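You operate a simulated robot arm through the tools that you are given. There is no shell and no other tool. Be economical: measure what you need, move in short steps, check, and stop when the job is done.

Carry out the task below with a simulated robot arm. There is one attempt and no reset: what you move stays moved.

JOB
Take the yellow card stand on the top of the low grey cabinet and put it away on the top of the store bench. Put one of the test blocks from the hatch counter on the top of the low grey cabinet. Put the mini tray that says "walnuts" from the top of the low grey cabinet on top of the small layer pad and the mini tray labelled "hazels" on the shelf over the black bin. Fetch the purple order card and set it on the top of the narrow bench. Turn the high knob to 330 g. Take the white tub cover on the top of the tray bench and put it away on the top of the two-tier bench. Pull the lower bench drawer open. The order is free. Set down upright: yellow card stand, test block.

It is judged by the outcome, as a careful person would: the job done as asked, and still so three seconds after it is handed in. It fails if anything else is knocked over, pushed out of place, dropped, spilled or broken. Lids that push on must go on centred and level and be pressed home; caps that screw on are set level and turned clockwise until they are tight.

ROBOT AND FRAMES
A 7-joint arm with a two-finger parallel gripper on a trunk, on a base that drives. Base frame: it is fixed to the floor where the robot stands at the start and does not move with it; the origin is under the middle of the robot, x ahead of it, y to its left, z up. Readings come in cm, degrees, newtons and seconds.
With the tool pointing down near the work surface it reaches from about 46 to 92 cm from the robot's upright axis, wherever it stands. Its first joint turns from -115.0 to 115.0 degrees. Places, roughly: high knob [-110, 50, 90]; lower bench drawer [-410, 390, 60]; mini tray [75, 25, 100]; purple order card [75, 50, 100]; shelf over the black bin (42x18 cm) [86, 78, 112]; small layer pad [50, 50, 100]; test block [250, -225, 100]; top of the low grey cabinet [70, 20, 90]; top of the narrow bench [-100, 60, 80]; top of the store bench [-410, 410, 90]; top of the two-tier bench [250, 680, 70]; white tub cover (28x20x5 cm) [-420, 900, 90]; yellow card stand [50, 0, 100]. Payload 3.91 kg.
The tool frame sits at the grasp point between the pads (the TCP): z along the fingers, y along the line on which they close. The tips reach 3 cm beyond it. The gripper opens to 11 cm. The fingers are 2 cm wide and 1 cm thick; the gripper's body (4.8 by 11.2 cm) begins 5.5 cm behind the TCP.
Orientation is that of the tool frame in the base frame, as a unit quaternion [x, y, z, w]. With the fingers straight down and closing along the base's y, the tool's x points along the base's -x, its y along +y and its z along -z.

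CONTROLS
- The arm moves only by the tool arm_command. Its argument "moves" is a list of rows, each an object (a shift or turn left out is 0, a gripper value left out holds the last) with "translation": the shift along the tool's x, y, z in units of 50 mm (1.0 is 50 mm), a list of three; "angular": the turn, a rotation vector about the tool's x, y, z in units of 4 degrees (1.0 is 4 degrees), a list of three; "fingers": the gripper command, from -1 (fully open) to 1 (shut), values between in proportion. In form: [{"translation": [x, y, z], "angular": [ax, ay, az], "fingers": fingers}, ...]. A call has 1 to 10 rows; each row shifts and turns the commanded pose from where the row before left it, along the tool's axes as they then stand. A call with a number of a shift or a turn outside -1 to 1 is refused whole. Rows are played at 5 a second. More than 5 cm and 8.6 degrees between two rows, or a gripper value outside its range, and nothing of the call is played. Where a pose cannot be reached the arm comes as near as it can. A force on the tool above 40 N (or 10 N above the force at the start of the call, whichever is more), or a blocked arm, ends the call early, and 0.2 s more pass. The fingers move at their own pace (about 15.3 cm/s each) and stop on an object; they squeeze with about 28 N. The grip force told is the motor's: it shows also when the fingers shut on nothing. Time passes only in rows, and 0.2 s behind the last, so rows that do not move let the fingers close. The reply holds the time, the measured pose of the TCP, the force on the tool along the base axes, the opening and the grip force, in the units named above and with some noise, with the torque about the TCP (base axes, N m) and any sound that the robot's microphone picked up.
- Cameras (640 x 400 px; columns grow to the right, rows downward): "scene" is now at [14.91, 26.05, 142.09]; the picture's right is [0.99, -0.17, 0.00], its down [-0.16, -0.92, -0.36] and it looks along [0.06, 0.36, -0.93] (base axes); focal length 214 px, centre (320, 200). "wrist" rides on the gripper at [7.2, 1.7, -10.3] in the tool frame; the picture's right is [-0.23, 0.97, 0.00], its down [-0.76, -0.18, -0.62] and it looks along [-0.61, -0.14, 0.78] (tool axes); focal length 222 px, centre (320, 200). There is no depth. A picture from a camera that has moved, and an enlarged one, comes with that camera's place and axes in the base frame and with its lens.
- capture(camera): a new picture of that camera. No time passes.
- move_column(by): slides the trunk up (or, below 0, down) by that many cm; the arm and the scene camera ride with it, the base frame stays. It gives what a move gives, with no picture.
- steer(legs): drives the robot by 1 to 6 legs, each [ahead, left, turn to the left] in cm, cm and degrees, along the robot's own axes; the way and the turn of a leg run together, so that a leg with both is an arc; at most 150 cm and 180 degrees a leg. The arm and the cameras ride along, it lands a little off, and it stops where it bumps. It gives what a move gives.
- aim_head(pan, tilt): turns the head with the scene camera to pan (to the left, within 80 degrees either way) and tilt (down, from -29 to 69), counted from straight ahead of the robot. It gives what a move gives.
- enlarge(camera, box): a new picture of the part [left, top, right, bottom] of that camera's present view, enlarged. No time passes.
- job_done(): hands the job in; it is judged then, once.

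Work in short steps. Places have to be worked out from the pictures, the camera data and where the tool is seen: move nearer, look again, correct. Check each grasp and each placing, and mend what went wrong. You have 207 turns and 192 pictures in all, those below and enlarged ones among them. Open the gripper and draw the arm clear of the work before you hand the job in, unless the task says otherwise; then end with one line.

The tools are called by a JSON object that holds its "op" and its "data". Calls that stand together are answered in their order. arm_command: Moves the arm, as the interface text tells. Its arguments: {"type":"object","properties":{"moves":{"type":"array"}},"required":["moves"]} The other tools are called the same way: move_column (by) slides the trunk up or down; steer (legs) drives the base; aim_head (pan, tilt) turns the head that bears the scene camera; capture (camera) takes a picture; enlarge (camera, box) takes an enlarged picture of a part of a camera's view; job_done () hands the job in.

At the start:

```text
time_s: 0.0
ee_pos: [30.1, 35.71, 122.7]
tool_rot: [0.0, 1.0, 0.0, 0.0]
ft_force: [-1.4, -0.4, 0.6]
wrist_torque: [0.02, 0.01, 0.02]
gripper_width: 11.02
gripper_force: 0.0
trunk travel left (down, up): [-80.0, 19.0]
robot x, y, heading: [0.5, 0.18, -0.0]
head pan, tilt: [80.2, 68.8]
```

scene: 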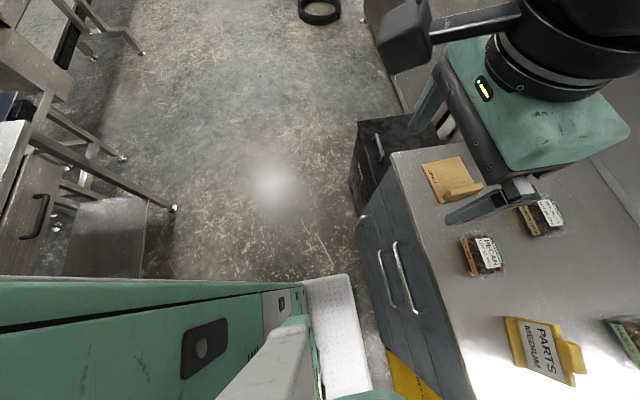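
wrist: 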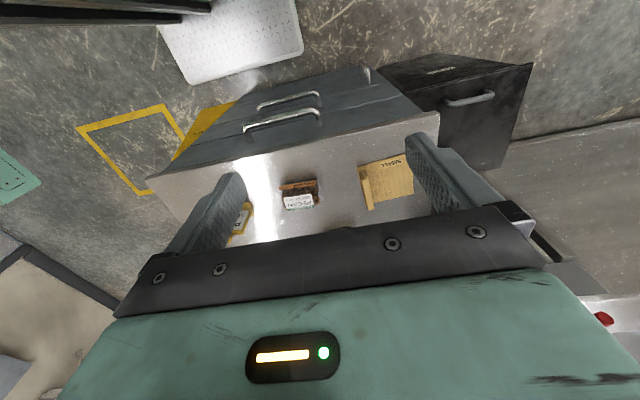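

The head looks far left; I'll turn it toward the cabinet ahead to survey the work.

{"op": "aim_head", "data": {"pan": 15, "tilt": 50}}

{"op": "capture", "data": {"camera": "scene"}}

```text
time_s: 1.4
ee_pos: [30.07, 35.73, 122.84]
tool_rot: [0.0, 1.0, 0.0, 0.001]
ft_force: [0.2, -0.5, 0.1]
wrist_torque: [-0.02, 0.0, -0.02]
gripper_width: 11.02
gripper_force: 0.1
trunk travel left (down, up): [-80.0, 19.0]
robot x, y, heading: [0.06, -0.24, 0.1]
head pan, tilt: [15.0, 50.0]
```

```text
189 pictures are left
camera scene: at [21.39, 22.54, 144.28], right [0.26, -0.97, 0.0], down [-0.74, -0.2, -0.64], along [0.62, 0.17, -0.77], focal length 214 px, centre (320, 200)
```

scene: 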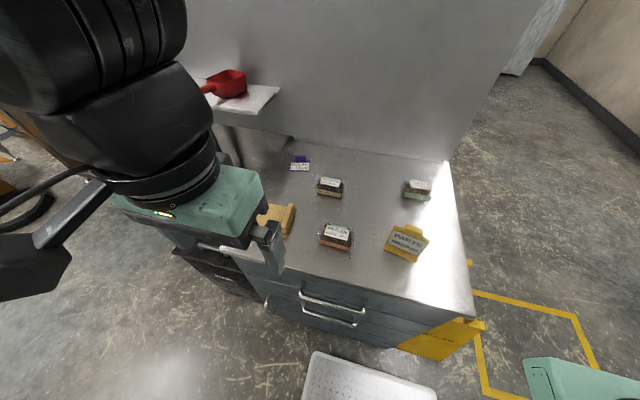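

I see three mini trays, a yellow stand, a purple card and a yellow-orange pad. I'll enlarge the area to read labels.

{"op": "enlarge", "data": {"camera": "scene", "box": [250, 140, 450, 265]}}

{"op": "enlarge", "data": {"camera": "scene", "box": [190, 50, 350, 150]}}

```text
3.20 times, centred on (350, 202) of scene
camera zoom: at [21.39, 22.54, 144.28], right [0.26, -0.97, 0.0], down [-0.74, -0.2, -0.64], along [0.62, 0.17, -0.77], focal length 686 px, centre (224, 192)
```

zoom: 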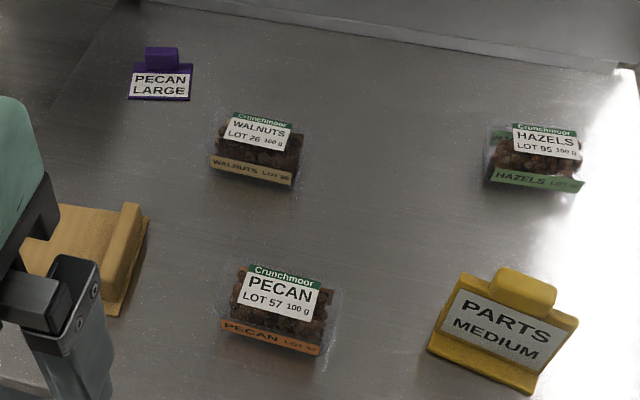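

```text
4.00 times, centred on (270, 100) of scene
camera zoom: at [21.39, 22.54, 144.28], right [0.26, -0.97, 0.0], down [-0.74, -0.2, -0.64], along [0.62, 0.17, -0.77], focal length 858 px, centre (520, 600)
```

zoom: 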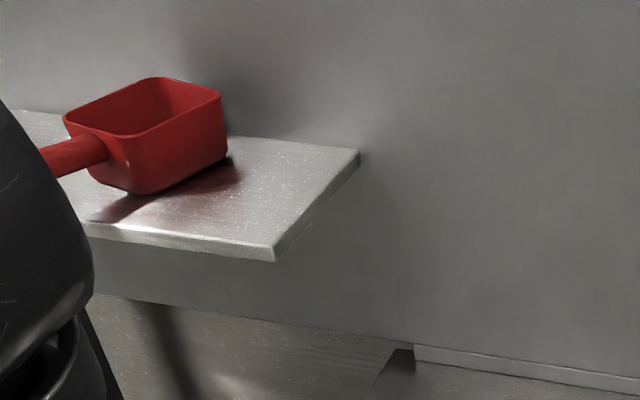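

Triangulating two views puts the cabinet top near z≈91, walnuts ≈(68,32), hazels ≈(74,5), purple card ≈(78,45), stand ≈(52,8). I move the arm to hover near the walnuts, which also uncovers the pad.

{"op": "arm_command", "data": {"moves": [{"translation": [-1, 0, 0]}, {"translation": [-1, 0, 0]}, {"translation": [-1, -0.4, 0]}, {"translation": [-1, -0.4, 0]}, {"translation": [-1, 0, 0]}, {"translation": [-1, 0, 0]}, {"translation": [-1, 0, 0.5]}]}}

{"op": "capture", "data": {"camera": "wrist"}}

{"op": "capture", "data": {"camera": "scene"}}

```text
refused: row 3 steps farther than a row can; nothing moved
```

```text
186 pictures are left
camera wrist: at [22.7, 37.5, 133.0], right [0.23, 0.97, 0.0], down [0.76, -0.18, 0.62], along [0.61, -0.14, -0.78], focal length 222 px, centre (320, 200)
```

wrist: 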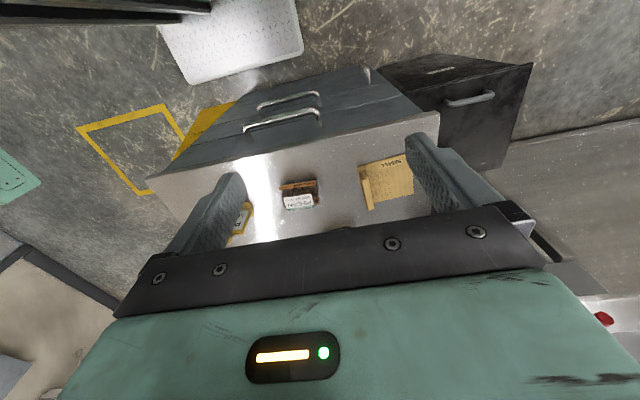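

```text
185 pictures are left
camera scene: at [21.39, 22.54, 144.28], right [0.26, -0.97, 0.0], down [-0.74, -0.2, -0.64], along [0.62, 0.17, -0.77], focal length 214 px, centre (320, 200)
```

scene: 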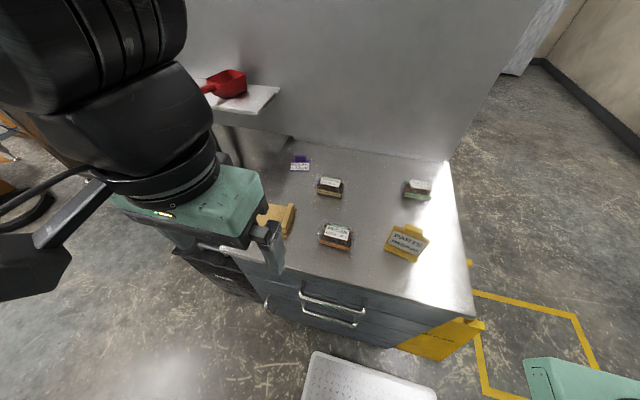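

The row norm must stay within 5 cm; resend with smaller diagonal rows.

{"op": "arm_command", "data": {"moves": [{"translation": [-1, 0, 0]}, {"translation": [-1, 0, 0]}, {"translation": [-0.9, -0.4, 0]}, {"translation": [-0.9, -0.4, 0]}, {"translation": [-1, 0, 0]}, {"translation": [-0.9, 0, 0]}, {"translation": [0, 0, 0.5]}]}}

{"op": "capture", "data": {"camera": "wrist"}}

{"op": "capture", "data": {"camera": "scene"}}

```text
time_s: 3.0
ee_pos: [58.85, 31.75, 120.17]
tool_rot: [0.001, 1.0, 0.0, 0.0]
ft_force: [-0.6, 0.2, 0.0]
wrist_torque: [0.02, -0.01, 0.01]
gripper_width: 11.01
gripper_force: 0.0
trunk travel left (down, up): [-80.0, 19.0]
robot x, y, heading: [-0.28, 0.22, 0.2]
head pan, tilt: [15.0, 50.0]
```

```text
184 pictures are left
camera wrist: at [51.46, 33.37, 130.32], right [0.23, 0.97, 0.0], down [0.76, -0.18, 0.62], along [0.61, -0.14, -0.78], focal length 222 px, centre (320, 200)
```

wrist: 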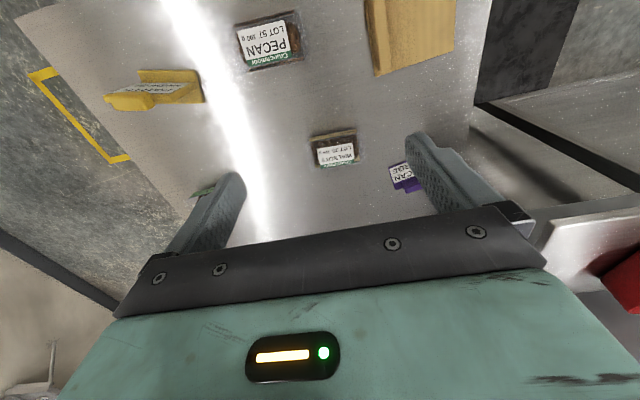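

```text
183 pictures are left
camera scene: at [21.39, 22.52, 144.29], right [0.26, -0.97, 0.0], down [-0.74, -0.2, -0.64], along [0.62, 0.17, -0.77], focal length 214 px, centre (320, 200)
```

scene: 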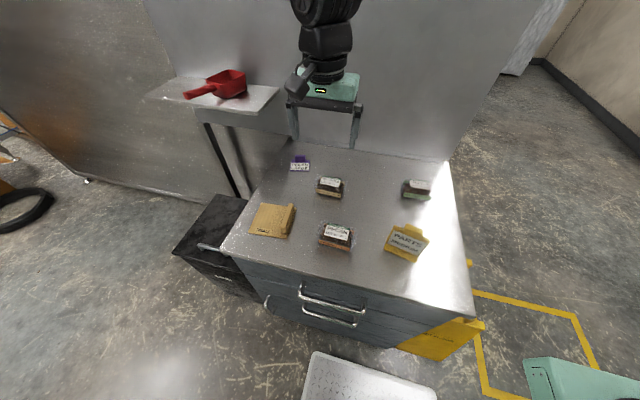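

Let me enlarge to see the pad and shelf in detail.

{"op": "enlarge", "data": {"camera": "scene", "box": [230, 145, 390, 245]}}

{"op": "enlarge", "data": {"camera": "scene", "box": [130, 50, 290, 150]}}

{"op": "enlarge", "data": {"camera": "wrist", "box": [220, 0, 480, 200]}}

```text
4.00 times, centred on (310, 195) of scene
camera zoom: at [21.39, 22.52, 144.29], right [0.26, -0.97, 0.0], down [-0.74, -0.2, -0.64], along [0.62, 0.17, -0.77], focal length 858 px, centre (360, 220)
```

zoom: 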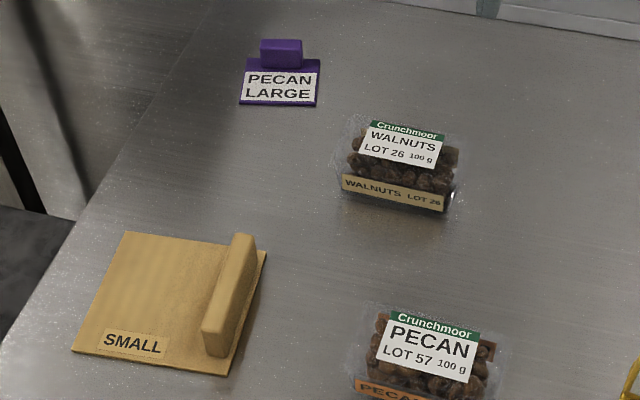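

```text
4.00 times, centred on (210, 100) of scene
camera zoom: at [21.39, 22.52, 144.29], right [0.26, -0.97, 0.0], down [-0.74, -0.2, -0.64], along [0.62, 0.17, -0.77], focal length 858 px, centre (760, 600)
```

zoom: 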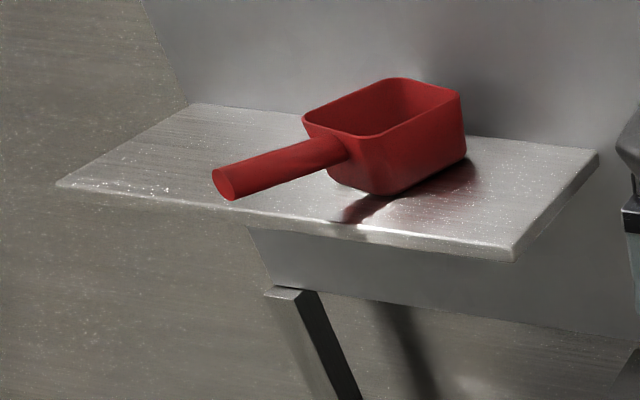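

```text
2.00 times, centred on (350, 100) of wrist
camera zoom: at [51.46, 33.37, 130.32], right [0.23, 0.97, 0.0], down [0.76, -0.18, 0.62], along [0.61, -0.14, -0.78], focal length 444 px, centre (260, 400)
```

zoom: 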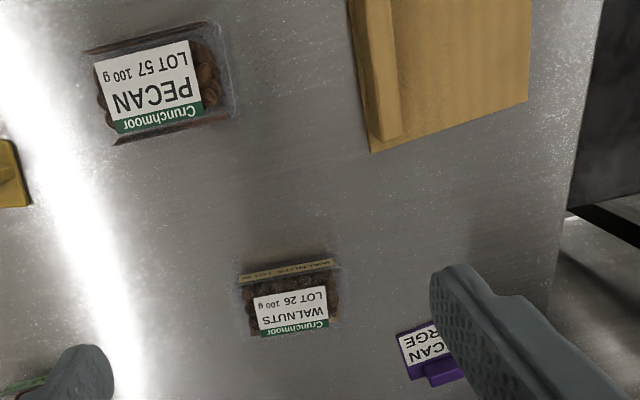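

Pad spans about x 48–60, y 40.5–52.5 with a ridge on its right edge; table z≈90. The walnuts tray is near (70,31.9), long side along y. I descend over it to z≈104 and check.

{"op": "arm_command", "data": {"moves": [{"translation": [-0.8, 0, 0.5]}, {"translation": [-0.8, 0, 0.55]}, {"translation": [-0.64, 0.02, 0.75]}, {"translation": [0, 0, 0.9]}, {"translation": [0, 0, 0.5]}]}}

{"op": "capture", "data": {"camera": "wrist"}}

```text
time_s: 4.2
ee_pos: [69.69, 32.01, 104.34]
tool_rot: [0.0, 1.0, 0.0, 0.0]
ft_force: [-0.2, -0.1, -0.6]
wrist_torque: [0.02, 0.01, -0.02]
gripper_width: 10.98
gripper_force: 0.0
trunk travel left (down, up): [-80.0, 19.0]
robot x, y, heading: [-0.13, 0.26, -0.2]
head pan, tilt: [15.0, 50.0]
```

```text
179 pictures are left
camera wrist: at [62.42, 33.59, 114.44], right [0.23, 0.97, 0.0], down [0.76, -0.18, 0.62], along [0.61, -0.14, -0.78], focal length 222 px, centre (320, 200)
```

wrist: 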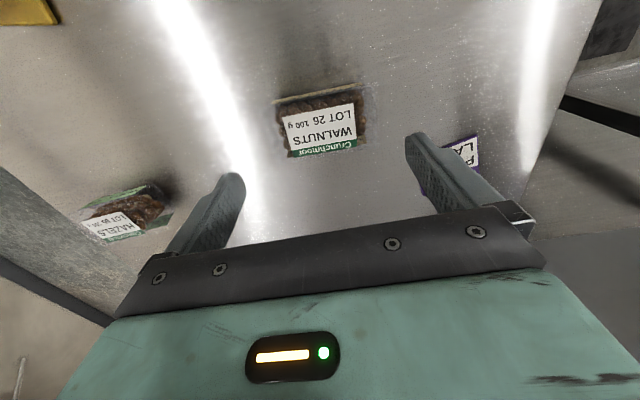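

Tray centre reads (69.9, 32.1), ~8.7 cm wide, aligned with the open fingers. I descend to z≈94 and close.

{"op": "arm_command", "data": {"moves": [{"translation": [0, 0.02, 0.7]}, {"translation": [0, 0, 0.7]}, {"translation": [0, 0, 0.65]}, {"fingers": 1}, {"fingers": 1}, {"fingers": 1}]}}

{"op": "capture", "data": {"camera": "wrist"}}

```text
time_s: 5.6
ee_pos: [69.63, 32.11, 94.08]
tool_rot: [0.0, 1.0, 0.001, 0.0]
ft_force: [0.8, -0.8, 15.8]
wrist_torque: [-0.2, 0.15, -0.03]
gripper_width: 10.75
gripper_force: 27.9
trunk travel left (down, up): [-80.0, 19.0]
robot x, y, heading: [-0.09, 0.29, -0.2]
head pan, tilt: [15.0, 50.0]
```

```text
178 pictures are left
camera wrist: at [62.37, 33.76, 104.16], right [0.23, 0.97, 0.0], down [0.76, -0.18, 0.62], along [0.61, -0.14, -0.78], focal length 222 px, centre (320, 200)
```

wrist: 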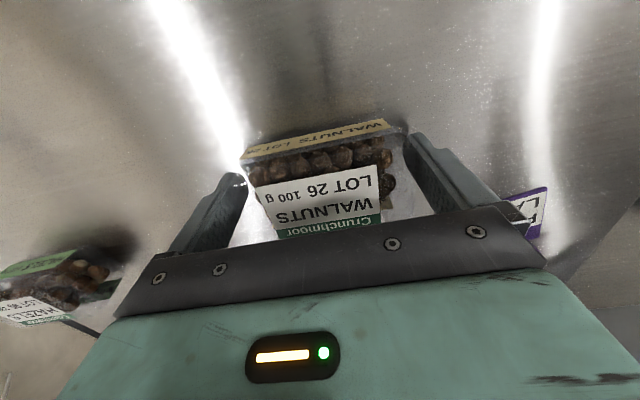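

Fingers stopped at 10.75 with upward force: the clear tray is wider than it seemed. I open, back off and look closely.

{"op": "arm_command", "data": {"moves": [{"fingers": -1}, {"fingers": -1, "translation": [0, 0, -0.5]}, {"translation": [0, 0, -0.7]}]}}

{"op": "enlarge", "data": {"camera": "wrist", "box": [220, 60, 460, 240]}}

{"op": "enlarge", "data": {"camera": "scene", "box": [260, 130, 450, 250]}}

```text
time_s: 6.4
ee_pos: [69.56, 31.96, 99.82]
tool_rot: [-0.001, 1.0, 0.001, 0.0]
ft_force: [0.5, 0.4, -1.2]
wrist_torque: [-0.04, 0.0, 0.0]
gripper_width: 10.99
gripper_force: 0.0
trunk travel left (down, up): [-80.0, 19.0]
robot x, y, heading: [0.21, -0.07, -0.1]
head pan, tilt: [15.0, 50.0]
```

```text
2.22 times, centred on (340, 150) of wrist
camera zoom: at [62.29, 33.64, 110.11], right [0.23, 0.97, 0.0], down [0.76, -0.18, 0.62], along [0.61, -0.14, -0.78], focal length 494 px, centre (276, 311)
```

zoom: 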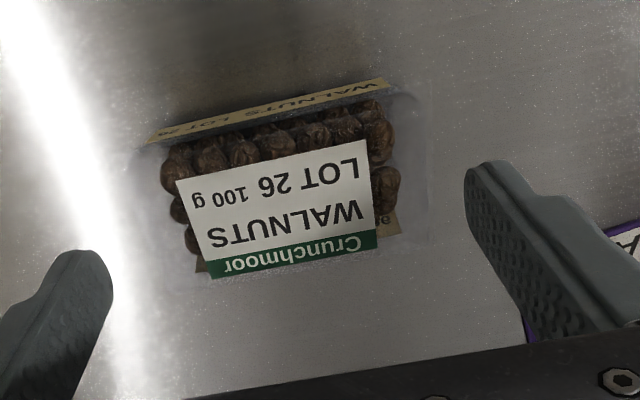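

```text
3.33 times, centred on (355, 190) of scene
camera zoom: at [21.43, 22.55, 144.27], right [0.26, -0.97, 0.0], down [-0.74, -0.2, -0.64], along [0.62, 0.17, -0.77], focal length 715 px, centre (203, 233)
```

zoom: 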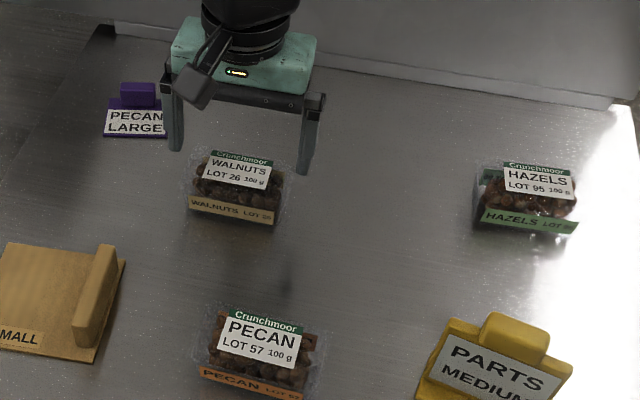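

The clear tray is ~10.5 cm long but only ~7 cm deep (x≈67–73.5). I'll rotate the tool −90° so the fingers close along x, raising a little first.

{"op": "arm_command", "data": {"moves": [{"translation": [0, 0, -0.8]}, {"angular": [0, 0, -1]}, {"angular": [0, 0, -1]}, {"angular": [0, 0, -1]}, {"angular": [0, 0, -1]}, {"angular": [0, 0, -1]}, {"angular": [0, 0, -1]}, {"angular": [0, 0, -1]}, {"angular": [0, 0, -1]}, {"angular": [0, 0, -1]}]}}

{"op": "arm_command", "data": {"moves": [{"angular": [0, 0, -1]}, {"angular": [0, 0, -1]}, {"angular": [0, 0, -1]}, {"angular": [0, 0, -1]}, {"angular": [0, 0, -1]}, {"angular": [0, 0, -1]}, {"angular": [0, 0, -1]}, {"angular": [0, 0, -1]}, {"angular": [0, 0, -1]}, {"angular": [0, 0, -1]}]}}

{"op": "arm_command", "data": {"moves": [{"angular": [0, 0, -1]}, {"angular": [0, 0, -1]}, {"angular": [0, 0, -1]}, {"angular": [0, 0, -0.5]}]}}

{"op": "capture", "data": {"camera": "wrist"}}

```text
time_s: 8.6
ee_pos: [69.77, 31.9, 103.97]
tool_rot: [-0.31, 0.951, -0.001, 0.0]
ft_force: [-0.4, -0.3, 0.0]
wrist_torque: [0.0, 0.02, -0.01]
gripper_width: 10.99
gripper_force: 0.0
trunk travel left (down, up): [-80.0, 19.0]
robot x, y, heading: [0.16, -0.01, 0.2]
head pan, tilt: [15.0, 50.0]
```

```text
time_s: 10.8
ee_pos: [69.75, 31.88, 103.98]
tool_rot: [-0.616, 0.788, 0.0, 0.0]
ft_force: [-0.4, -0.6, -0.3]
wrist_torque: [0.01, -0.03, -0.01]
gripper_width: 10.96
gripper_force: 0.0
trunk travel left (down, up): [-80.0, 19.0]
robot x, y, heading: [-0.1, -0.13, -0.1]
head pan, tilt: [15.0, 50.0]
```

```text
time_s: 11.8
ee_pos: [69.82, 31.93, 103.93]
tool_rot: [0.707, -0.707, -0.001, -0.001]
ft_force: [1.2, -0.5, 0.2]
wrist_torque: [0.03, 0.0, -0.02]
gripper_width: 11.0
gripper_force: 0.0
trunk travel left (down, up): [-80.0, 19.0]
robot x, y, heading: [0.11, -0.42, 0.2]
head pan, tilt: [15.0, 50.0]
```

```text
175 pictures are left
camera wrist: at [68.0, 24.75, 114.19], right [-0.97, 0.23, 0.0], down [0.18, 0.76, 0.62], along [0.14, 0.61, -0.78], focal length 222 px, centre (320, 200)
```

wrist: 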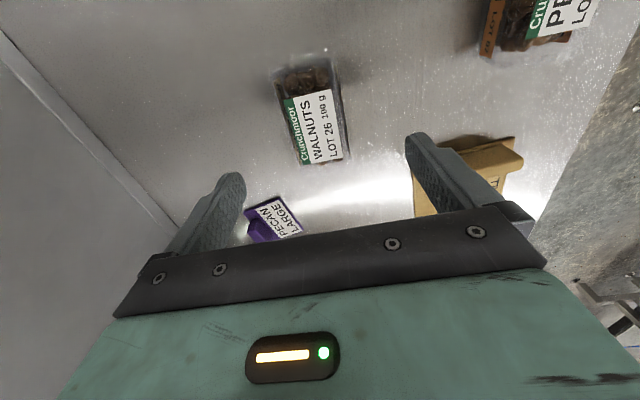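

Fingers now straddle the short side; tray centre ≈(70.1, 31.6). Descend to z≈94 and close.

{"op": "arm_command", "data": {"moves": [{"translation": [0, -0.05, 0.7]}, {"translation": [0, 0, 0.7]}, {"translation": [0, 0, 0.6]}, {"fingers": 1}, {"fingers": 1}, {"fingers": 1}]}}

{"op": "capture", "data": {"camera": "wrist"}}

```text
time_s: 13.2
ee_pos: [69.92, 31.97, 94.14]
tool_rot: [-0.707, 0.707, 0.0, 0.001]
ft_force: [0.4, -0.4, -0.5]
wrist_torque: [0.0, -0.02, -0.02]
gripper_width: 5.92
gripper_force: 28.4
trunk travel left (down, up): [-80.0, 19.0]
robot x, y, heading: [-0.11, 0.1, -0.2]
head pan, tilt: [15.0, 50.0]
```

```text
174 pictures are left
camera wrist: at [68.13, 24.7, 104.33], right [-0.97, 0.23, 0.0], down [0.18, 0.76, 0.62], along [0.14, 0.61, -0.78], focal length 222 px, centre (320, 200)
```

wrist: 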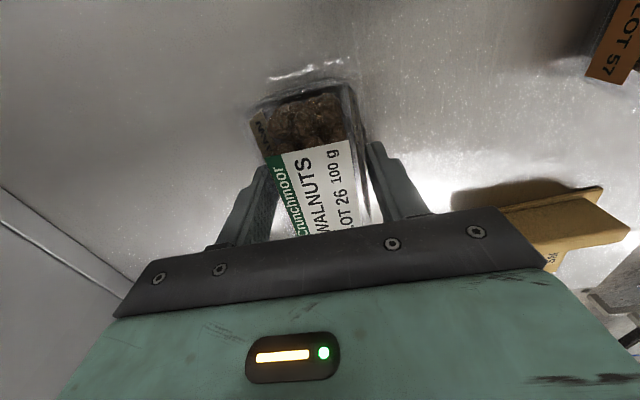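

Firm grasp at 5.9 cm. Lift 10 cm and rotate back +90°.

{"op": "arm_command", "data": {"moves": [{"translation": [0, 0, -1]}, {"translation": [0, 0, -1]}, {"angular": [0, 0, 1]}, {"angular": [0, 0, 1]}, {"angular": [0, 0, 1]}, {"angular": [0, 0, 1]}, {"angular": [0, 0, 1]}, {"angular": [0, 0, 1]}, {"angular": [0, 0, 1]}, {"angular": [0, 0, 1]}]}}

{"op": "arm_command", "data": {"moves": [{"angular": [0, 0, 1]}, {"angular": [0, 0, 1]}, {"angular": [0, 0, 1]}, {"angular": [0, 0, 1]}, {"angular": [0, 0, 1]}, {"angular": [0, 0, 1]}, {"angular": [0, 0, 1]}, {"angular": [0, 0, 1]}, {"angular": [0, 0, 1]}, {"angular": [0, 0, 1]}]}}

{"op": "arm_command", "data": {"moves": [{"angular": [0, 0, 1]}, {"angular": [0, 0, 1]}, {"angular": [0, 0, 1]}, {"angular": [0, 0, 1]}, {"angular": [0, 0, 0.5]}, {"translation": [0.8, 0.5, 0]}, {"translation": [0.8, 0.5, 0]}, {"translation": [0.8, 0.5, 0]}, {"translation": [0, 0.9, 0]}]}}

{"op": "capture", "data": {"camera": "wrist"}}

{"op": "enlarge", "data": {"camera": "scene", "box": [200, 120, 360, 245]}}

```text
time_s: 15.4
ee_pos: [69.96, 32.05, 104.0]
tool_rot: [-0.484, 0.875, -0.001, 0.0]
ft_force: [-1.3, -0.3, 0.1]
wrist_torque: [-0.02, -0.01, 0.01]
gripper_width: 5.93
gripper_force: 28.3
trunk travel left (down, up): [-80.0, 19.0]
robot x, y, heading: [0.08, -0.34, 0.0]
head pan, tilt: [15.0, 50.0]
```

```text
time_s: 17.6
ee_pos: [69.89, 32.11, 103.8]
tool_rot: [-0.155, 0.988, 0.0, 0.0]
ft_force: [-0.9, 0.4, -1.1]
wrist_torque: [-0.01, -0.02, 0.03]
gripper_width: 5.93
gripper_force: 28.0
trunk travel left (down, up): [-80.0, 19.0]
robot x, y, heading: [0.08, 0.09, 0.1]
head pan, tilt: [15.0, 50.0]
```

```text
time_s: 19.6
ee_pos: [57.93, 43.98, 103.89]
tool_rot: [0.0, 1.0, 0.001, 0.0]
ft_force: [-0.9, 0.3, -1.1]
wrist_torque: [0.01, 0.02, -0.03]
gripper_width: 5.94
gripper_force: 28.1
trunk travel left (down, up): [-80.0, 19.0]
robot x, y, heading: [-0.07, 0.05, 0.2]
head pan, tilt: [15.0, 50.0]
```

```text
173 pictures are left
camera wrist: at [50.59, 45.57, 114.13], right [0.23, 0.97, 0.0], down [0.76, -0.18, 0.62], along [0.61, -0.14, -0.78], focal length 222 px, centre (320, 200)
```

wrist: 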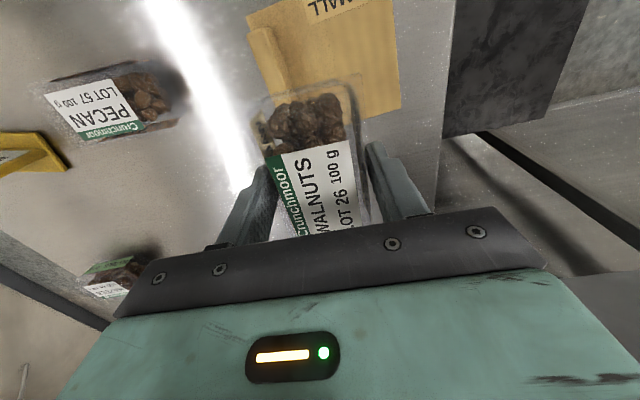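

```text
3.20 times, centred on (280, 182) of scene
camera zoom: at [21.4, 22.48, 144.3], right [0.26, -0.97, 0.0], down [-0.74, -0.2, -0.64], along [0.62, 0.17, -0.77], focal length 686 px, centre (448, 256)
```

zoom: 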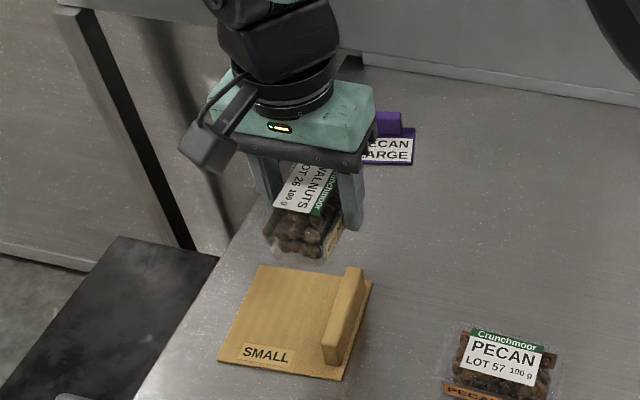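

Pad's far-right corner reads (59, 52), ridge ends y≈42.5. I target TCP (53.4, 48.2), descending to z≈97 first.

{"op": "arm_command", "data": {"moves": [{"translation": [0.5, 0.42, 0]}, {"translation": [0.4, 0.42, 0]}, {"translation": [0, 0, 0.7]}, {"translation": [0, 0, 0.6]}]}}

{"op": "enlarge", "data": {"camera": "scene", "box": [200, 140, 360, 265]}}

{"op": "capture", "data": {"camera": "wrist"}}

```text
time_s: 20.6
ee_pos: [53.36, 48.25, 97.44]
tool_rot: [0.0, 1.0, 0.0, 0.0]
ft_force: [-0.9, -1.0, -1.1]
wrist_torque: [0.02, 0.01, -0.07]
gripper_width: 5.93
gripper_force: 28.1
trunk travel left (down, up): [-80.0, 19.0]
robot x, y, heading: [-0.01, -0.1, -0.2]
head pan, tilt: [15.0, 50.0]
```

```text
3.20 times, centred on (280, 202) of scene
camera zoom: at [21.38, 22.52, 144.3], right [0.26, -0.97, 0.0], down [-0.74, -0.2, -0.64], along [0.62, 0.17, -0.77], focal length 686 px, centre (448, 192)
```

zoom: 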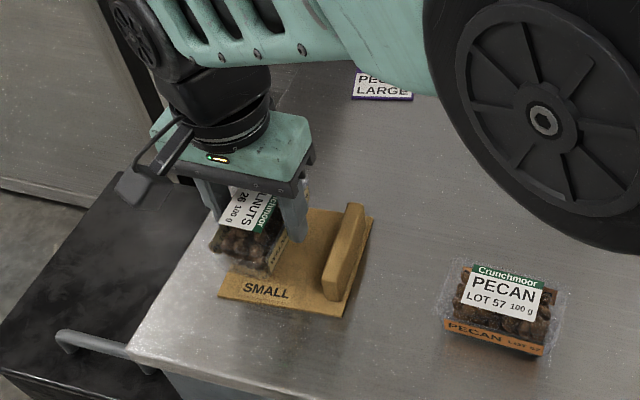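

```text
170 pictures are left
camera wrist: at [46.1, 49.96, 107.67], right [0.23, 0.97, 0.0], down [0.76, -0.18, 0.62], along [0.61, -0.14, -0.78], focal length 222 px, centre (320, 200)
```

wrist: 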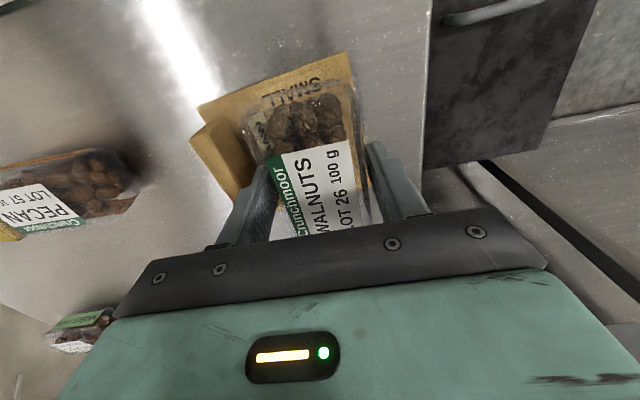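

Tray is over the pad, clear of the ridge. Lower gently toward contact.

{"op": "arm_command", "data": {"moves": [{"translation": [0, 0, 0.25]}, {"translation": [0, 0, 0.2]}]}}

{"op": "arm_command", "data": {"moves": [{"translation": [0, 0, 0.06]}]}}

```text
time_s: 21.2
ee_pos: [53.43, 48.32, 95.27]
tool_rot: [0.0, 1.0, 0.0, -0.001]
ft_force: [0.0, 0.2, -1.4]
wrist_torque: [0.02, -0.03, -0.01]
gripper_width: 5.94
gripper_force: 28.2
trunk travel left (down, up): [-80.0, 19.0]
robot x, y, heading: [0.1, 0.0, -0.2]
head pan, tilt: [15.0, 50.0]
```

```text
time_s: 21.6
ee_pos: [53.5, 48.04, 94.98]
tool_rot: [0.001, 1.0, 0.0, -0.001]
ft_force: [-0.3, 0.2, -1.1]
wrist_torque: [0.03, -0.02, 0.01]
gripper_width: 5.92
gripper_force: 28.1
trunk travel left (down, up): [-80.0, 19.0]
robot x, y, heading: [-0.09, -0.02, -0.4]
head pan, tilt: [15.0, 50.0]
```

No contact yet; continue in small steps.

{"op": "arm_command", "data": {"moves": [{"translation": [0, 0, 0.05]}, {}]}}

{"op": "arm_command", "data": {"moves": [{"translation": [0, 0, 0.05]}, {}]}}

```text
time_s: 22.2
ee_pos: [53.48, 48.29, 94.74]
tool_rot: [0.0, 1.0, -0.001, 0.0]
ft_force: [0.4, -0.2, -1.2]
wrist_torque: [0.03, -0.01, -0.02]
gripper_width: 5.96
gripper_force: 28.2
trunk travel left (down, up): [-80.0, 19.0]
robot x, y, heading: [-0.1, -0.12, -0.1]
head pan, tilt: [15.0, 50.0]
```

```text
time_s: 22.8
ee_pos: [53.52, 48.3, 94.51]
tool_rot: [0.0, 1.0, 0.0, 0.001]
ft_force: [-0.4, -0.2, -1.6]
wrist_torque: [-0.03, 0.02, 0.04]
gripper_width: 5.94
gripper_force: 28.2
trunk travel left (down, up): [-80.0, 19.0]
robot x, y, heading: [-0.15, 0.08, 0.1]
head pan, tilt: [15.0, 50.0]
```

{"op": "arm_command", "data": {"moves": [{"translation": [0, 0, 0.04]}, {}]}}

{"op": "capture", "data": {"camera": "wrist"}}

```text
time_s: 23.4
ee_pos: [53.5, 48.25, 94.45]
tool_rot: [-0.001, 1.0, 0.0, 0.001]
ft_force: [-0.4, -1.5, 9.3]
wrist_torque: [-0.12, 0.09, 0.01]
gripper_width: 5.9
gripper_force: 28.1
trunk travel left (down, up): [-80.0, 19.0]
robot x, y, heading: [-0.15, -0.03, 0.1]
head pan, tilt: [15.0, 50.0]
```

```text
169 pictures are left
camera wrist: at [46.2, 49.89, 104.66], right [0.23, 0.97, 0.0], down [0.76, -0.18, 0.62], along [0.61, -0.14, -0.78], focal length 222 px, centre (320, 200)
```

wrist: 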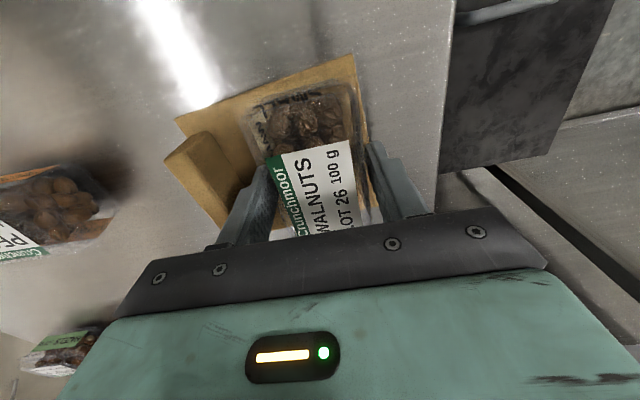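

Contact at z≈94.45. Release with a limited opening, then rise.

{"op": "arm_command", "data": {"moves": [{"fingers": -0.28}, {"fingers": -0.28}, {"translation": [0, 0, -0.6]}, {"translation": [0, 0, -0.9]}, {"translation": [0, 0, -0.9], "fingers": -1}]}}

{"op": "capture", "data": {"camera": "wrist"}}

```text
time_s: 24.6
ee_pos: [53.61, 48.22, 106.25]
tool_rot: [0.0, 1.0, 0.0, 0.0]
ft_force: [-0.6, 1.1, -0.8]
wrist_torque: [-0.01, 0.0, -0.04]
gripper_width: 11.0
gripper_force: 0.1
trunk travel left (down, up): [-80.0, 19.0]
robot x, y, heading: [0.0, 0.01, -0.2]
head pan, tilt: [15.0, 50.0]
```

```text
168 pictures are left
camera wrist: at [46.21, 49.84, 116.48], right [0.23, 0.97, 0.0], down [0.76, -0.18, 0.62], along [0.61, -0.14, -0.78], focal length 222 px, centre (320, 200)
```

wrist: 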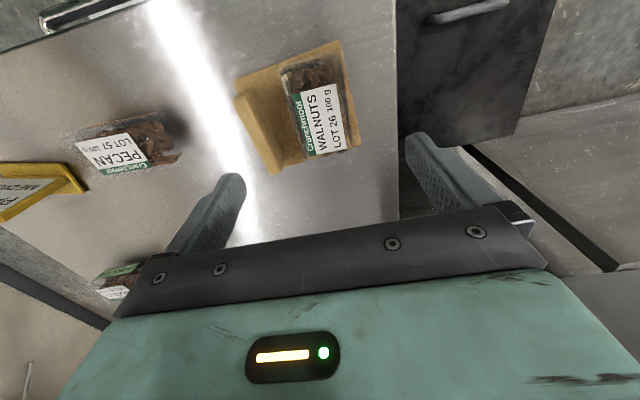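

Walnuts sit flat on the pad. Next hazels (≈(76,4)); travel there higher up and rotate −90°.

{"op": "arm_command", "data": {"moves": [{"translation": [0, 0, -0.8]}, {"translation": [-0.4, -0.9, 0]}, {"translation": [-0.4, -0.9, 0]}, {"translation": [-0.4, -0.9, 0]}, {"translation": [-0.4, -0.9, 0]}, {"translation": [-0.4, -0.9, 0]}, {"translation": [-0.4, -0.9, 0]}, {"translation": [-0.4, -0.9, 0]}, {"translation": [-0.4, -0.9, 0]}, {"translation": [-0.4, -0.9, 0]}]}}

{"op": "arm_command", "data": {"moves": [{"angular": [0, 0, -1]}, {"angular": [0, 0, -1]}, {"angular": [0, 0, -1]}, {"angular": [0, 0, -1]}, {"angular": [0, 0, -1]}, {"angular": [0, 0, -1]}, {"angular": [0, 0, -1]}, {"angular": [0, 0, -1]}, {"angular": [0, 0, -1]}, {"angular": [0, 0, -1]}]}}

{"op": "arm_command", "data": {"moves": [{"angular": [0, 0, -1]}, {"angular": [0, 0, -1]}, {"angular": [0, 0, -1]}, {"angular": [0, 0, -1]}, {"angular": [0, 0, -1]}, {"angular": [0, 0, -1]}, {"angular": [0, 0, -1]}, {"angular": [0, 0, -1]}, {"angular": [0, 0, -1]}, {"angular": [0, 0, -1]}]}}

{"op": "arm_command", "data": {"moves": [{"angular": [0, 0, -1]}, {"angular": [0, 0, -1]}, {"angular": [0, 0, -0.5]}, {"translation": [0, 0, 0.8]}]}}

{"op": "capture", "data": {"camera": "wrist"}}

```text
time_s: 26.8
ee_pos: [71.48, 7.56, 110.21]
tool_rot: [-0.001, 1.0, 0.001, 0.0]
ft_force: [-0.9, 1.3, 0.0]
wrist_torque: [-0.04, -0.02, -0.01]
gripper_width: 10.99
gripper_force: 0.1
trunk travel left (down, up): [-80.0, 19.0]
robot x, y, heading: [-0.26, 0.16, -0.1]
head pan, tilt: [15.0, 50.0]
```

```text
time_s: 29.0
ee_pos: [71.47, 7.73, 110.38]
tool_rot: [-0.342, 0.94, 0.0, 0.0]
ft_force: [0.1, -0.2, 0.3]
wrist_torque: [0.03, 0.03, 0.02]
gripper_width: 11.0
gripper_force: 0.1
trunk travel left (down, up): [-80.0, 19.0]
robot x, y, heading: [0.11, -0.1, 0.2]
head pan, tilt: [15.0, 50.0]
```

```text
time_s: 31.2
ee_pos: [71.49, 7.76, 110.32]
tool_rot: [-0.643, 0.766, 0.001, 0.0]
ft_force: [-0.9, -0.9, -0.5]
wrist_torque: [0.0, -0.01, -0.03]
gripper_width: 11.01
gripper_force: 0.0
trunk travel left (down, up): [-80.0, 19.0]
robot x, y, heading: [0.35, -0.04, -0.2]
head pan, tilt: [15.0, 50.0]
```

```text
time_s: 32.2
ee_pos: [71.33, 7.52, 106.35]
tool_rot: [0.707, -0.707, 0.001, -0.001]
ft_force: [-1.2, 0.9, 1.0]
wrist_torque: [0.02, -0.03, 0.01]
gripper_width: 10.95
gripper_force: 0.0
trunk travel left (down, up): [-80.0, 19.0]
robot x, y, heading: [0.14, 0.24, -0.1]
head pan, tilt: [15.0, 50.0]
```

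```text
167 pictures are left
camera wrist: at [69.68, 0.27, 116.59], right [-0.97, 0.23, 0.0], down [0.18, 0.76, 0.62], along [0.14, 0.61, -0.78], focal length 222 px, centre (320, 200)
```

wrist: 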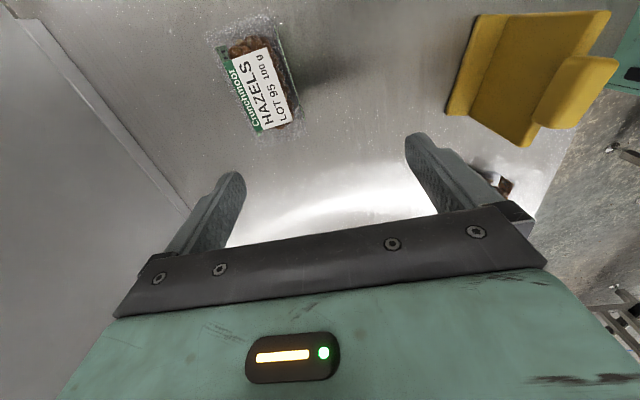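

Hazels tray centre ≈(76.0, 3.5), aligned with y. Move over it and look before descending.

{"op": "arm_command", "data": {"moves": [{"translation": [0.4, -0.47, 0.2]}, {"translation": [0.4, -0.47, 0.2]}, {"translation": [0, 0, 0.4]}]}}

{"op": "capture", "data": {"camera": "wrist"}}

```text
time_s: 33.0
ee_pos: [76.17, 3.44, 102.32]
tool_rot: [-0.707, 0.707, 0.0, 0.0]
ft_force: [0.4, 1.0, -0.2]
wrist_torque: [-0.01, -0.05, -0.01]
gripper_width: 10.99
gripper_force: 0.1
trunk travel left (down, up): [-80.0, 19.0]
robot x, y, heading: [-0.27, -0.43, -0.1]
head pan, tilt: [15.0, 50.0]
```

```text
166 pictures are left
camera wrist: at [74.45, -3.7, 112.55], right [-0.97, 0.23, 0.0], down [0.18, 0.76, 0.62], along [0.14, 0.61, -0.78], focal length 222 px, centre (320, 200)
```

wrist: 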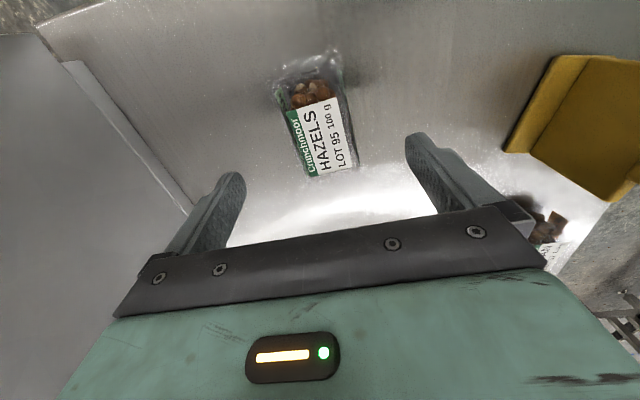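

Well centred; shift 0.5 cm in −y, descend and grasp.

{"op": "arm_command", "data": {"moves": [{"translation": [0.1, 0, 0.6]}, {"translation": [0, 0, 0.6]}, {"translation": [0, 0, 0.43]}, {"fingers": 1}, {"fingers": 1}, {"fingers": 1}, {"translation": [0, 0, -0.3]}]}}

{"op": "capture", "data": {"camera": "wrist"}}

```text
time_s: 34.6
ee_pos: [76.37, 3.21, 95.71]
tool_rot: [-0.707, 0.707, 0.0, 0.001]
ft_force: [-0.3, 0.7, -0.7]
wrist_torque: [0.0, 0.0, 0.02]
gripper_width: 5.94
gripper_force: 28.1
trunk travel left (down, up): [-80.0, 19.0]
robot x, y, heading: [0.26, 0.01, -0.2]
head pan, tilt: [15.0, 50.0]
```

```text
165 pictures are left
camera wrist: at [74.5, -3.99, 105.86], right [-0.97, 0.23, 0.0], down [0.18, 0.76, 0.62], along [0.14, 0.61, -0.78], focal length 222 px, centre (320, 200)
```

wrist: 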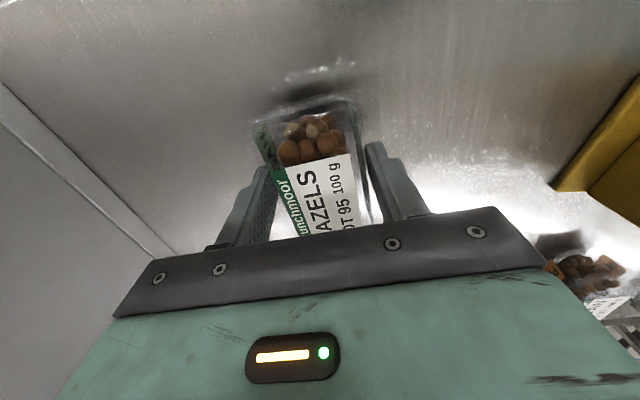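

Hazels held. Raise the trunk and look left to check the way for a sideways drive and the shelf.

{"op": "move_column", "data": {"by": 19}}

{"op": "aim_head", "data": {"pan": 50, "tilt": 50}}

{"op": "capture", "data": {"camera": "scene"}}

```text
time_s: 36.6
ee_pos: [76.31, 3.21, 114.7]
tool_rot: [-0.707, 0.707, 0.0, 0.0]
ft_force: [0.3, 0.6, -0.9]
wrist_torque: [-0.01, -0.01, 0.04]
gripper_width: 5.94
gripper_force: 27.6
trunk travel left (down, up): [-99.0, 0.0]
robot x, y, heading: [-0.08, -0.03, 0.1]
head pan, tilt: [15.0, 50.0]
```

```text
time_s: 37.6
ee_pos: [76.21, 3.25, 114.66]
tool_rot: [0.707, -0.707, -0.001, -0.001]
ft_force: [0.3, 0.0, -0.6]
wrist_torque: [0.0, 0.01, 0.0]
gripper_width: 5.96
gripper_force: 28.0
trunk travel left (down, up): [-99.0, 0.0]
robot x, y, heading: [0.1, 0.19, -0.1]
head pan, tilt: [50.0, 50.0]
```

```text
164 pictures are left
camera scene: at [18.92, 26.43, 163.28], right [0.77, -0.64, 0.0], down [-0.49, -0.59, -0.64], along [0.41, 0.49, -0.77], focal length 214 px, centre (320, 200)
```

scene: 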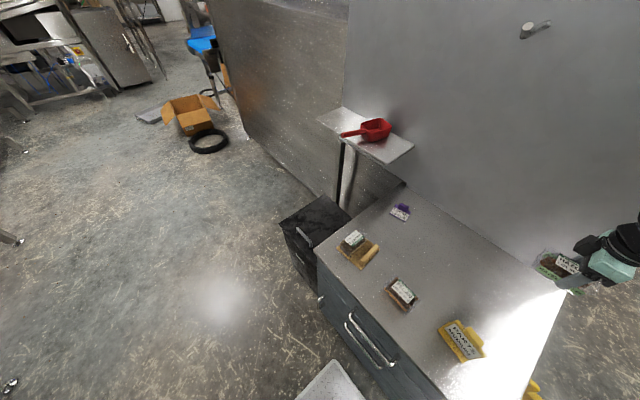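

The left is clear. Lift the tray to z≈127 and pull back a bit, then drive left 48 cm.

{"op": "arm_command", "data": {"moves": [{"translation": [0, 0, -0.9]}, {"translation": [0, 0, -0.9]}, {"translation": [0, 0.5, -0.7]}, {"translation": [0, 0.9, 0]}, {"translation": [0, 0.9, 0]}]}}

{"op": "steer", "data": {"legs": [[0, 48, 0]]}}

{"op": "capture", "data": {"camera": "scene"}}

{"op": "capture", "data": {"camera": "wrist"}}

```text
time_s: 38.9
ee_pos: [64.62, 3.07, 127.01]
tool_rot: [0.707, -0.707, 0.0, 0.0]
ft_force: [-0.4, -0.2, -1.8]
wrist_torque: [0.0, 0.03, -0.02]
gripper_width: 5.93
gripper_force: 27.7
trunk travel left (down, up): [-99.0, 0.0]
robot x, y, heading: [-0.01, -0.18, -0.1]
head pan, tilt: [50.0, 50.0]
```

```text
time_s: 41.7
ee_pos: [64.72, 50.98, 126.95]
tool_rot: [-0.707, 0.708, 0.0, 0.0]
ft_force: [0.6, 0.0, -1.9]
wrist_torque: [0.02, -0.03, -0.01]
gripper_width: 5.91
gripper_force: 28.1
trunk travel left (down, up): [-99.0, 0.0]
robot x, y, heading: [-0.43, 48.27, -0.3]
head pan, tilt: [50.0, 50.0]
```

```text
163 pictures are left
camera scene: at [19.0, 74.31, 163.29], right [0.77, -0.64, 0.0], down [-0.49, -0.59, -0.64], along [0.41, 0.49, -0.77], focal length 214 px, centre (320, 200)
```

scene: 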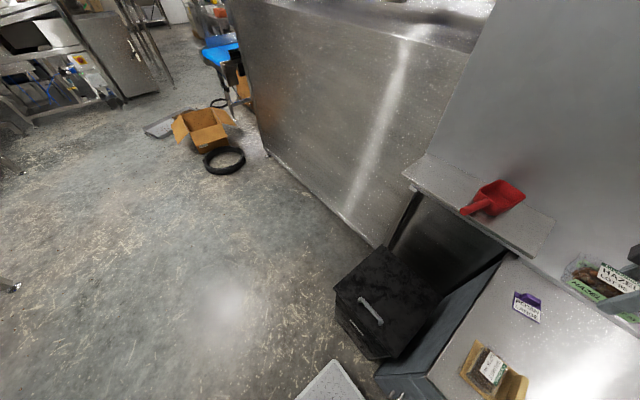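

```text
162 pictures are left
camera wrist: at [62.8, 43.68, 137.23], right [-0.97, 0.23, 0.0], down [0.18, 0.76, 0.62], along [0.14, 0.61, -0.78], focal length 222 px, centre (320, 200)
```

wrist: 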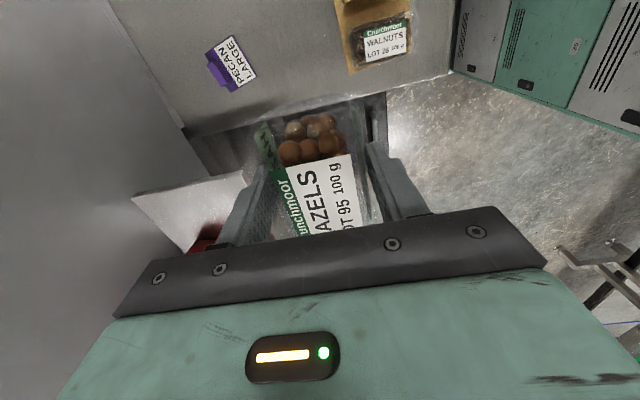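

Shelf measured: x 77–96, y 57.5–99, top z≈110; scoop begins y≥66. I'll place hazels at (84.5, 61.8) with its long side along x: rotate +90° first.

{"op": "arm_command", "data": {"moves": [{"angular": [0, 0, 1]}, {"angular": [0, 0, 1]}, {"angular": [0, 0, 1]}, {"angular": [0, 0, 1]}, {"angular": [0, 0, 1]}, {"angular": [0, 0, 1]}, {"angular": [0, 0, 1]}, {"angular": [0, 0, 1]}, {"angular": [0, 0, 1]}, {"angular": [0, 0, 1]}]}}

{"op": "arm_command", "data": {"moves": [{"angular": [0, 0, 1]}, {"angular": [0, 0, 1]}, {"angular": [0, 0, 1]}, {"angular": [0, 0, 1]}, {"angular": [0, 0, 1]}, {"angular": [0, 0, 1]}, {"angular": [0, 0, 1]}, {"angular": [0, 0, 1]}, {"angular": [0, 0, 1]}, {"angular": [0, 0, 1]}]}}

{"op": "arm_command", "data": {"moves": [{"angular": [0, 0, 1]}, {"angular": [0, 0, 1]}, {"angular": [0, 0, 0.5]}, {"translation": [-0.8, 0.5, 0]}, {"translation": [-0.8, 0.5, 0]}, {"translation": [-0.8, 0.5, 0]}, {"translation": [-0.8, 0.5, 0]}, {"translation": [-0.76, 0.16, 0]}]}}

{"op": "capture", "data": {"camera": "scene"}}

{"op": "capture", "data": {"camera": "wrist"}}

```text
time_s: 43.9
ee_pos: [64.68, 51.04, 127.07]
tool_rot: [-0.421, 0.907, 0.0, 0.0]
ft_force: [0.0, 0.0, -1.4]
wrist_torque: [-0.01, 0.03, -0.02]
gripper_width: 5.93
gripper_force: 28.3
trunk travel left (down, up): [-99.0, 0.0]
robot x, y, heading: [-0.31, 47.72, 0.2]
head pan, tilt: [50.0, 50.0]
```

```text
time_s: 46.1
ee_pos: [64.58, 50.99, 127.07]
tool_rot: [-0.086, 0.996, 0.0, 0.0]
ft_force: [0.3, 0.0, -1.0]
wrist_torque: [-0.01, 0.01, 0.0]
gripper_width: 5.92
gripper_force: 27.7
trunk travel left (down, up): [-99.0, 0.0]
robot x, y, heading: [0.01, 47.99, -0.2]
head pan, tilt: [50.0, 50.0]
```

```text
time_s: 47.9
ee_pos: [84.38, 61.67, 127.08]
tool_rot: [0.001, 1.0, -0.001, -0.001]
ft_force: [-0.9, 0.1, 0.2]
wrist_torque: [-0.01, 0.0, 0.01]
gripper_width: 5.93
gripper_force: 28.5
trunk travel left (down, up): [-99.0, 0.0]
robot x, y, heading: [0.11, 47.65, 0.1]
head pan, tilt: [50.0, 50.0]
```

```text
161 pictures are left
camera scene: at [18.97, 74.34, 163.29], right [0.76, -0.64, 0.0], down [-0.49, -0.59, -0.64], along [0.41, 0.49, -0.77], focal length 214 px, centre (320, 200)
```

scene: 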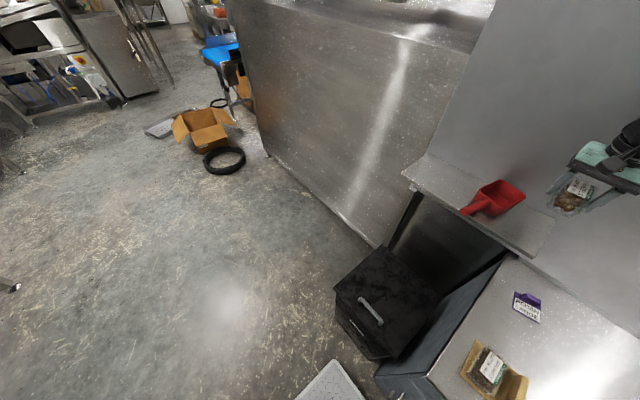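

```text
160 pictures are left
camera wrist: at [77.05, 63.37, 137.28], right [0.23, 0.97, 0.0], down [0.76, -0.18, 0.62], along [0.61, -0.14, -0.78], focal length 222 px, centre (320, 200)
```

wrist: 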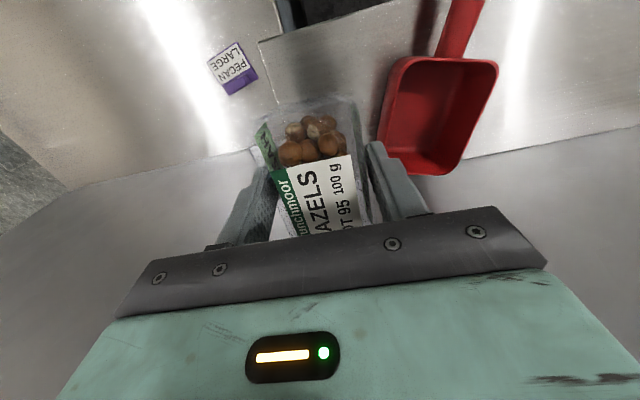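

Scoop rim's near edge is about y≈66.6, so I shift the target slightly to (83.2, 60.6), then lower to z≈116.

{"op": "arm_command", "data": {"moves": [{"translation": [0.23, -0.22, 0]}, {"translation": [0, 0, 0.8]}, {"translation": [0, 0, 0.8]}, {"translation": [0, 0, 0.5]}]}}

{"op": "capture", "data": {"camera": "wrist"}}

{"op": "enlarge", "data": {"camera": "scene", "box": [440, 120, 640, 280]}}

```text
time_s: 48.9
ee_pos: [83.38, 60.62, 116.48]
tool_rot: [0.001, 1.0, -0.001, 0.001]
ft_force: [-0.3, -0.3, -1.7]
wrist_torque: [-0.01, 0.0, 0.02]
gripper_width: 5.92
gripper_force: 28.1
trunk travel left (down, up): [-99.0, 0.0]
robot x, y, heading: [0.23, 48.17, -0.4]
head pan, tilt: [50.0, 50.0]
```

```text
159 pictures are left
camera wrist: at [76.06, 62.25, 126.71], right [0.23, 0.97, 0.0], down [0.76, -0.18, 0.62], along [0.61, -0.14, -0.78], focal length 222 px, centre (320, 200)
```

wrist: 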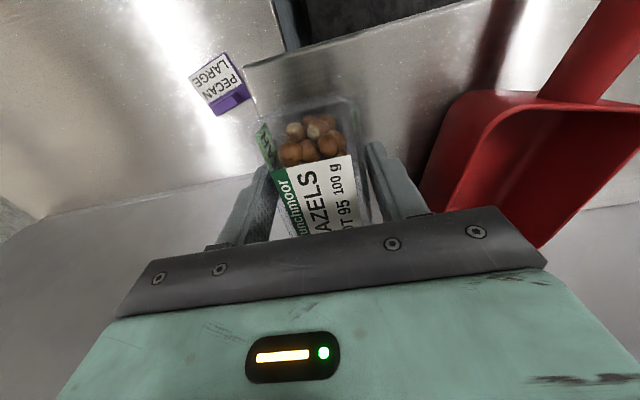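

```text
2.50 times, centred on (540, 200) of scene
camera zoom: at [19.01, 74.33, 163.29], right [0.76, -0.64, 0.0], down [-0.49, -0.59, -0.64], along [0.41, 0.49, -0.77], focal length 536 px, centre (-230, 200)
```

zoom: 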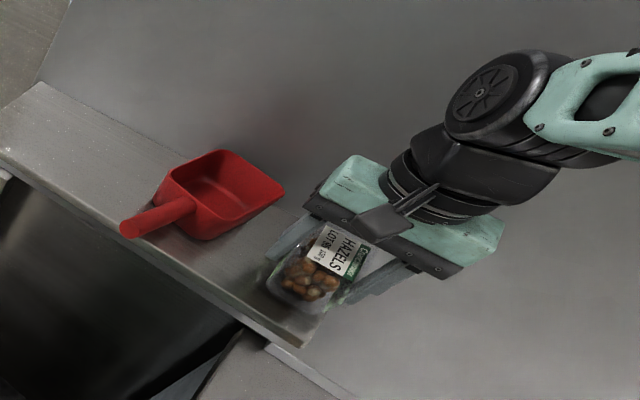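

Good clearance from scoop and the shelf corner (77.2, 56.9). Lower to contact.

{"op": "arm_command", "data": {"moves": [{"translation": [0, 0, 0.2]}, {"translation": [0, 0, 0.15]}, {}]}}

{"op": "arm_command", "data": {"moves": [{"translation": [0, 0, 0.05]}, {}]}}

{"op": "arm_command", "data": {"moves": [{"translation": [0, 0, 0.05]}, {}]}}

```text
time_s: 49.7
ee_pos: [83.43, 60.6, 115.09]
tool_rot: [0.001, 1.0, 0.001, 0.003]
ft_force: [4.4, -0.5, 18.2]
wrist_torque: [0.02, -0.06, 0.01]
gripper_width: 5.97
gripper_force: 28.3
trunk travel left (down, up): [-99.0, 0.0]
robot x, y, heading: [-0.12, 47.77, -0.0]
head pan, tilt: [50.0, 50.0]
```

```text
time_s: 50.3
ee_pos: [83.16, 60.77, 114.53]
tool_rot: [0.001, 1.0, 0.001, 0.001]
ft_force: [3.7, 0.7, 19.9]
wrist_torque: [0.01, -0.04, -0.04]
gripper_width: 5.94
gripper_force: 28.3
trunk travel left (down, up): [-99.0, 0.0]
robot x, y, heading: [-0.24, 47.82, -0.3]
head pan, tilt: [50.0, 50.0]
```

```text
time_s: 50.9
ee_pos: [83.23, 60.63, 114.56]
tool_rot: [0.0, 1.0, 0.0, 0.001]
ft_force: [0.8, -0.6, 33.7]
wrist_torque: [-0.81, 0.69, 0.02]
gripper_width: 5.9
gripper_force: 28.3
trunk travel left (down, up): [-99.0, 0.0]
robot x, y, heading: [-0.02, 47.7, 0.1]
head pan, tilt: [50.0, 50.0]
```

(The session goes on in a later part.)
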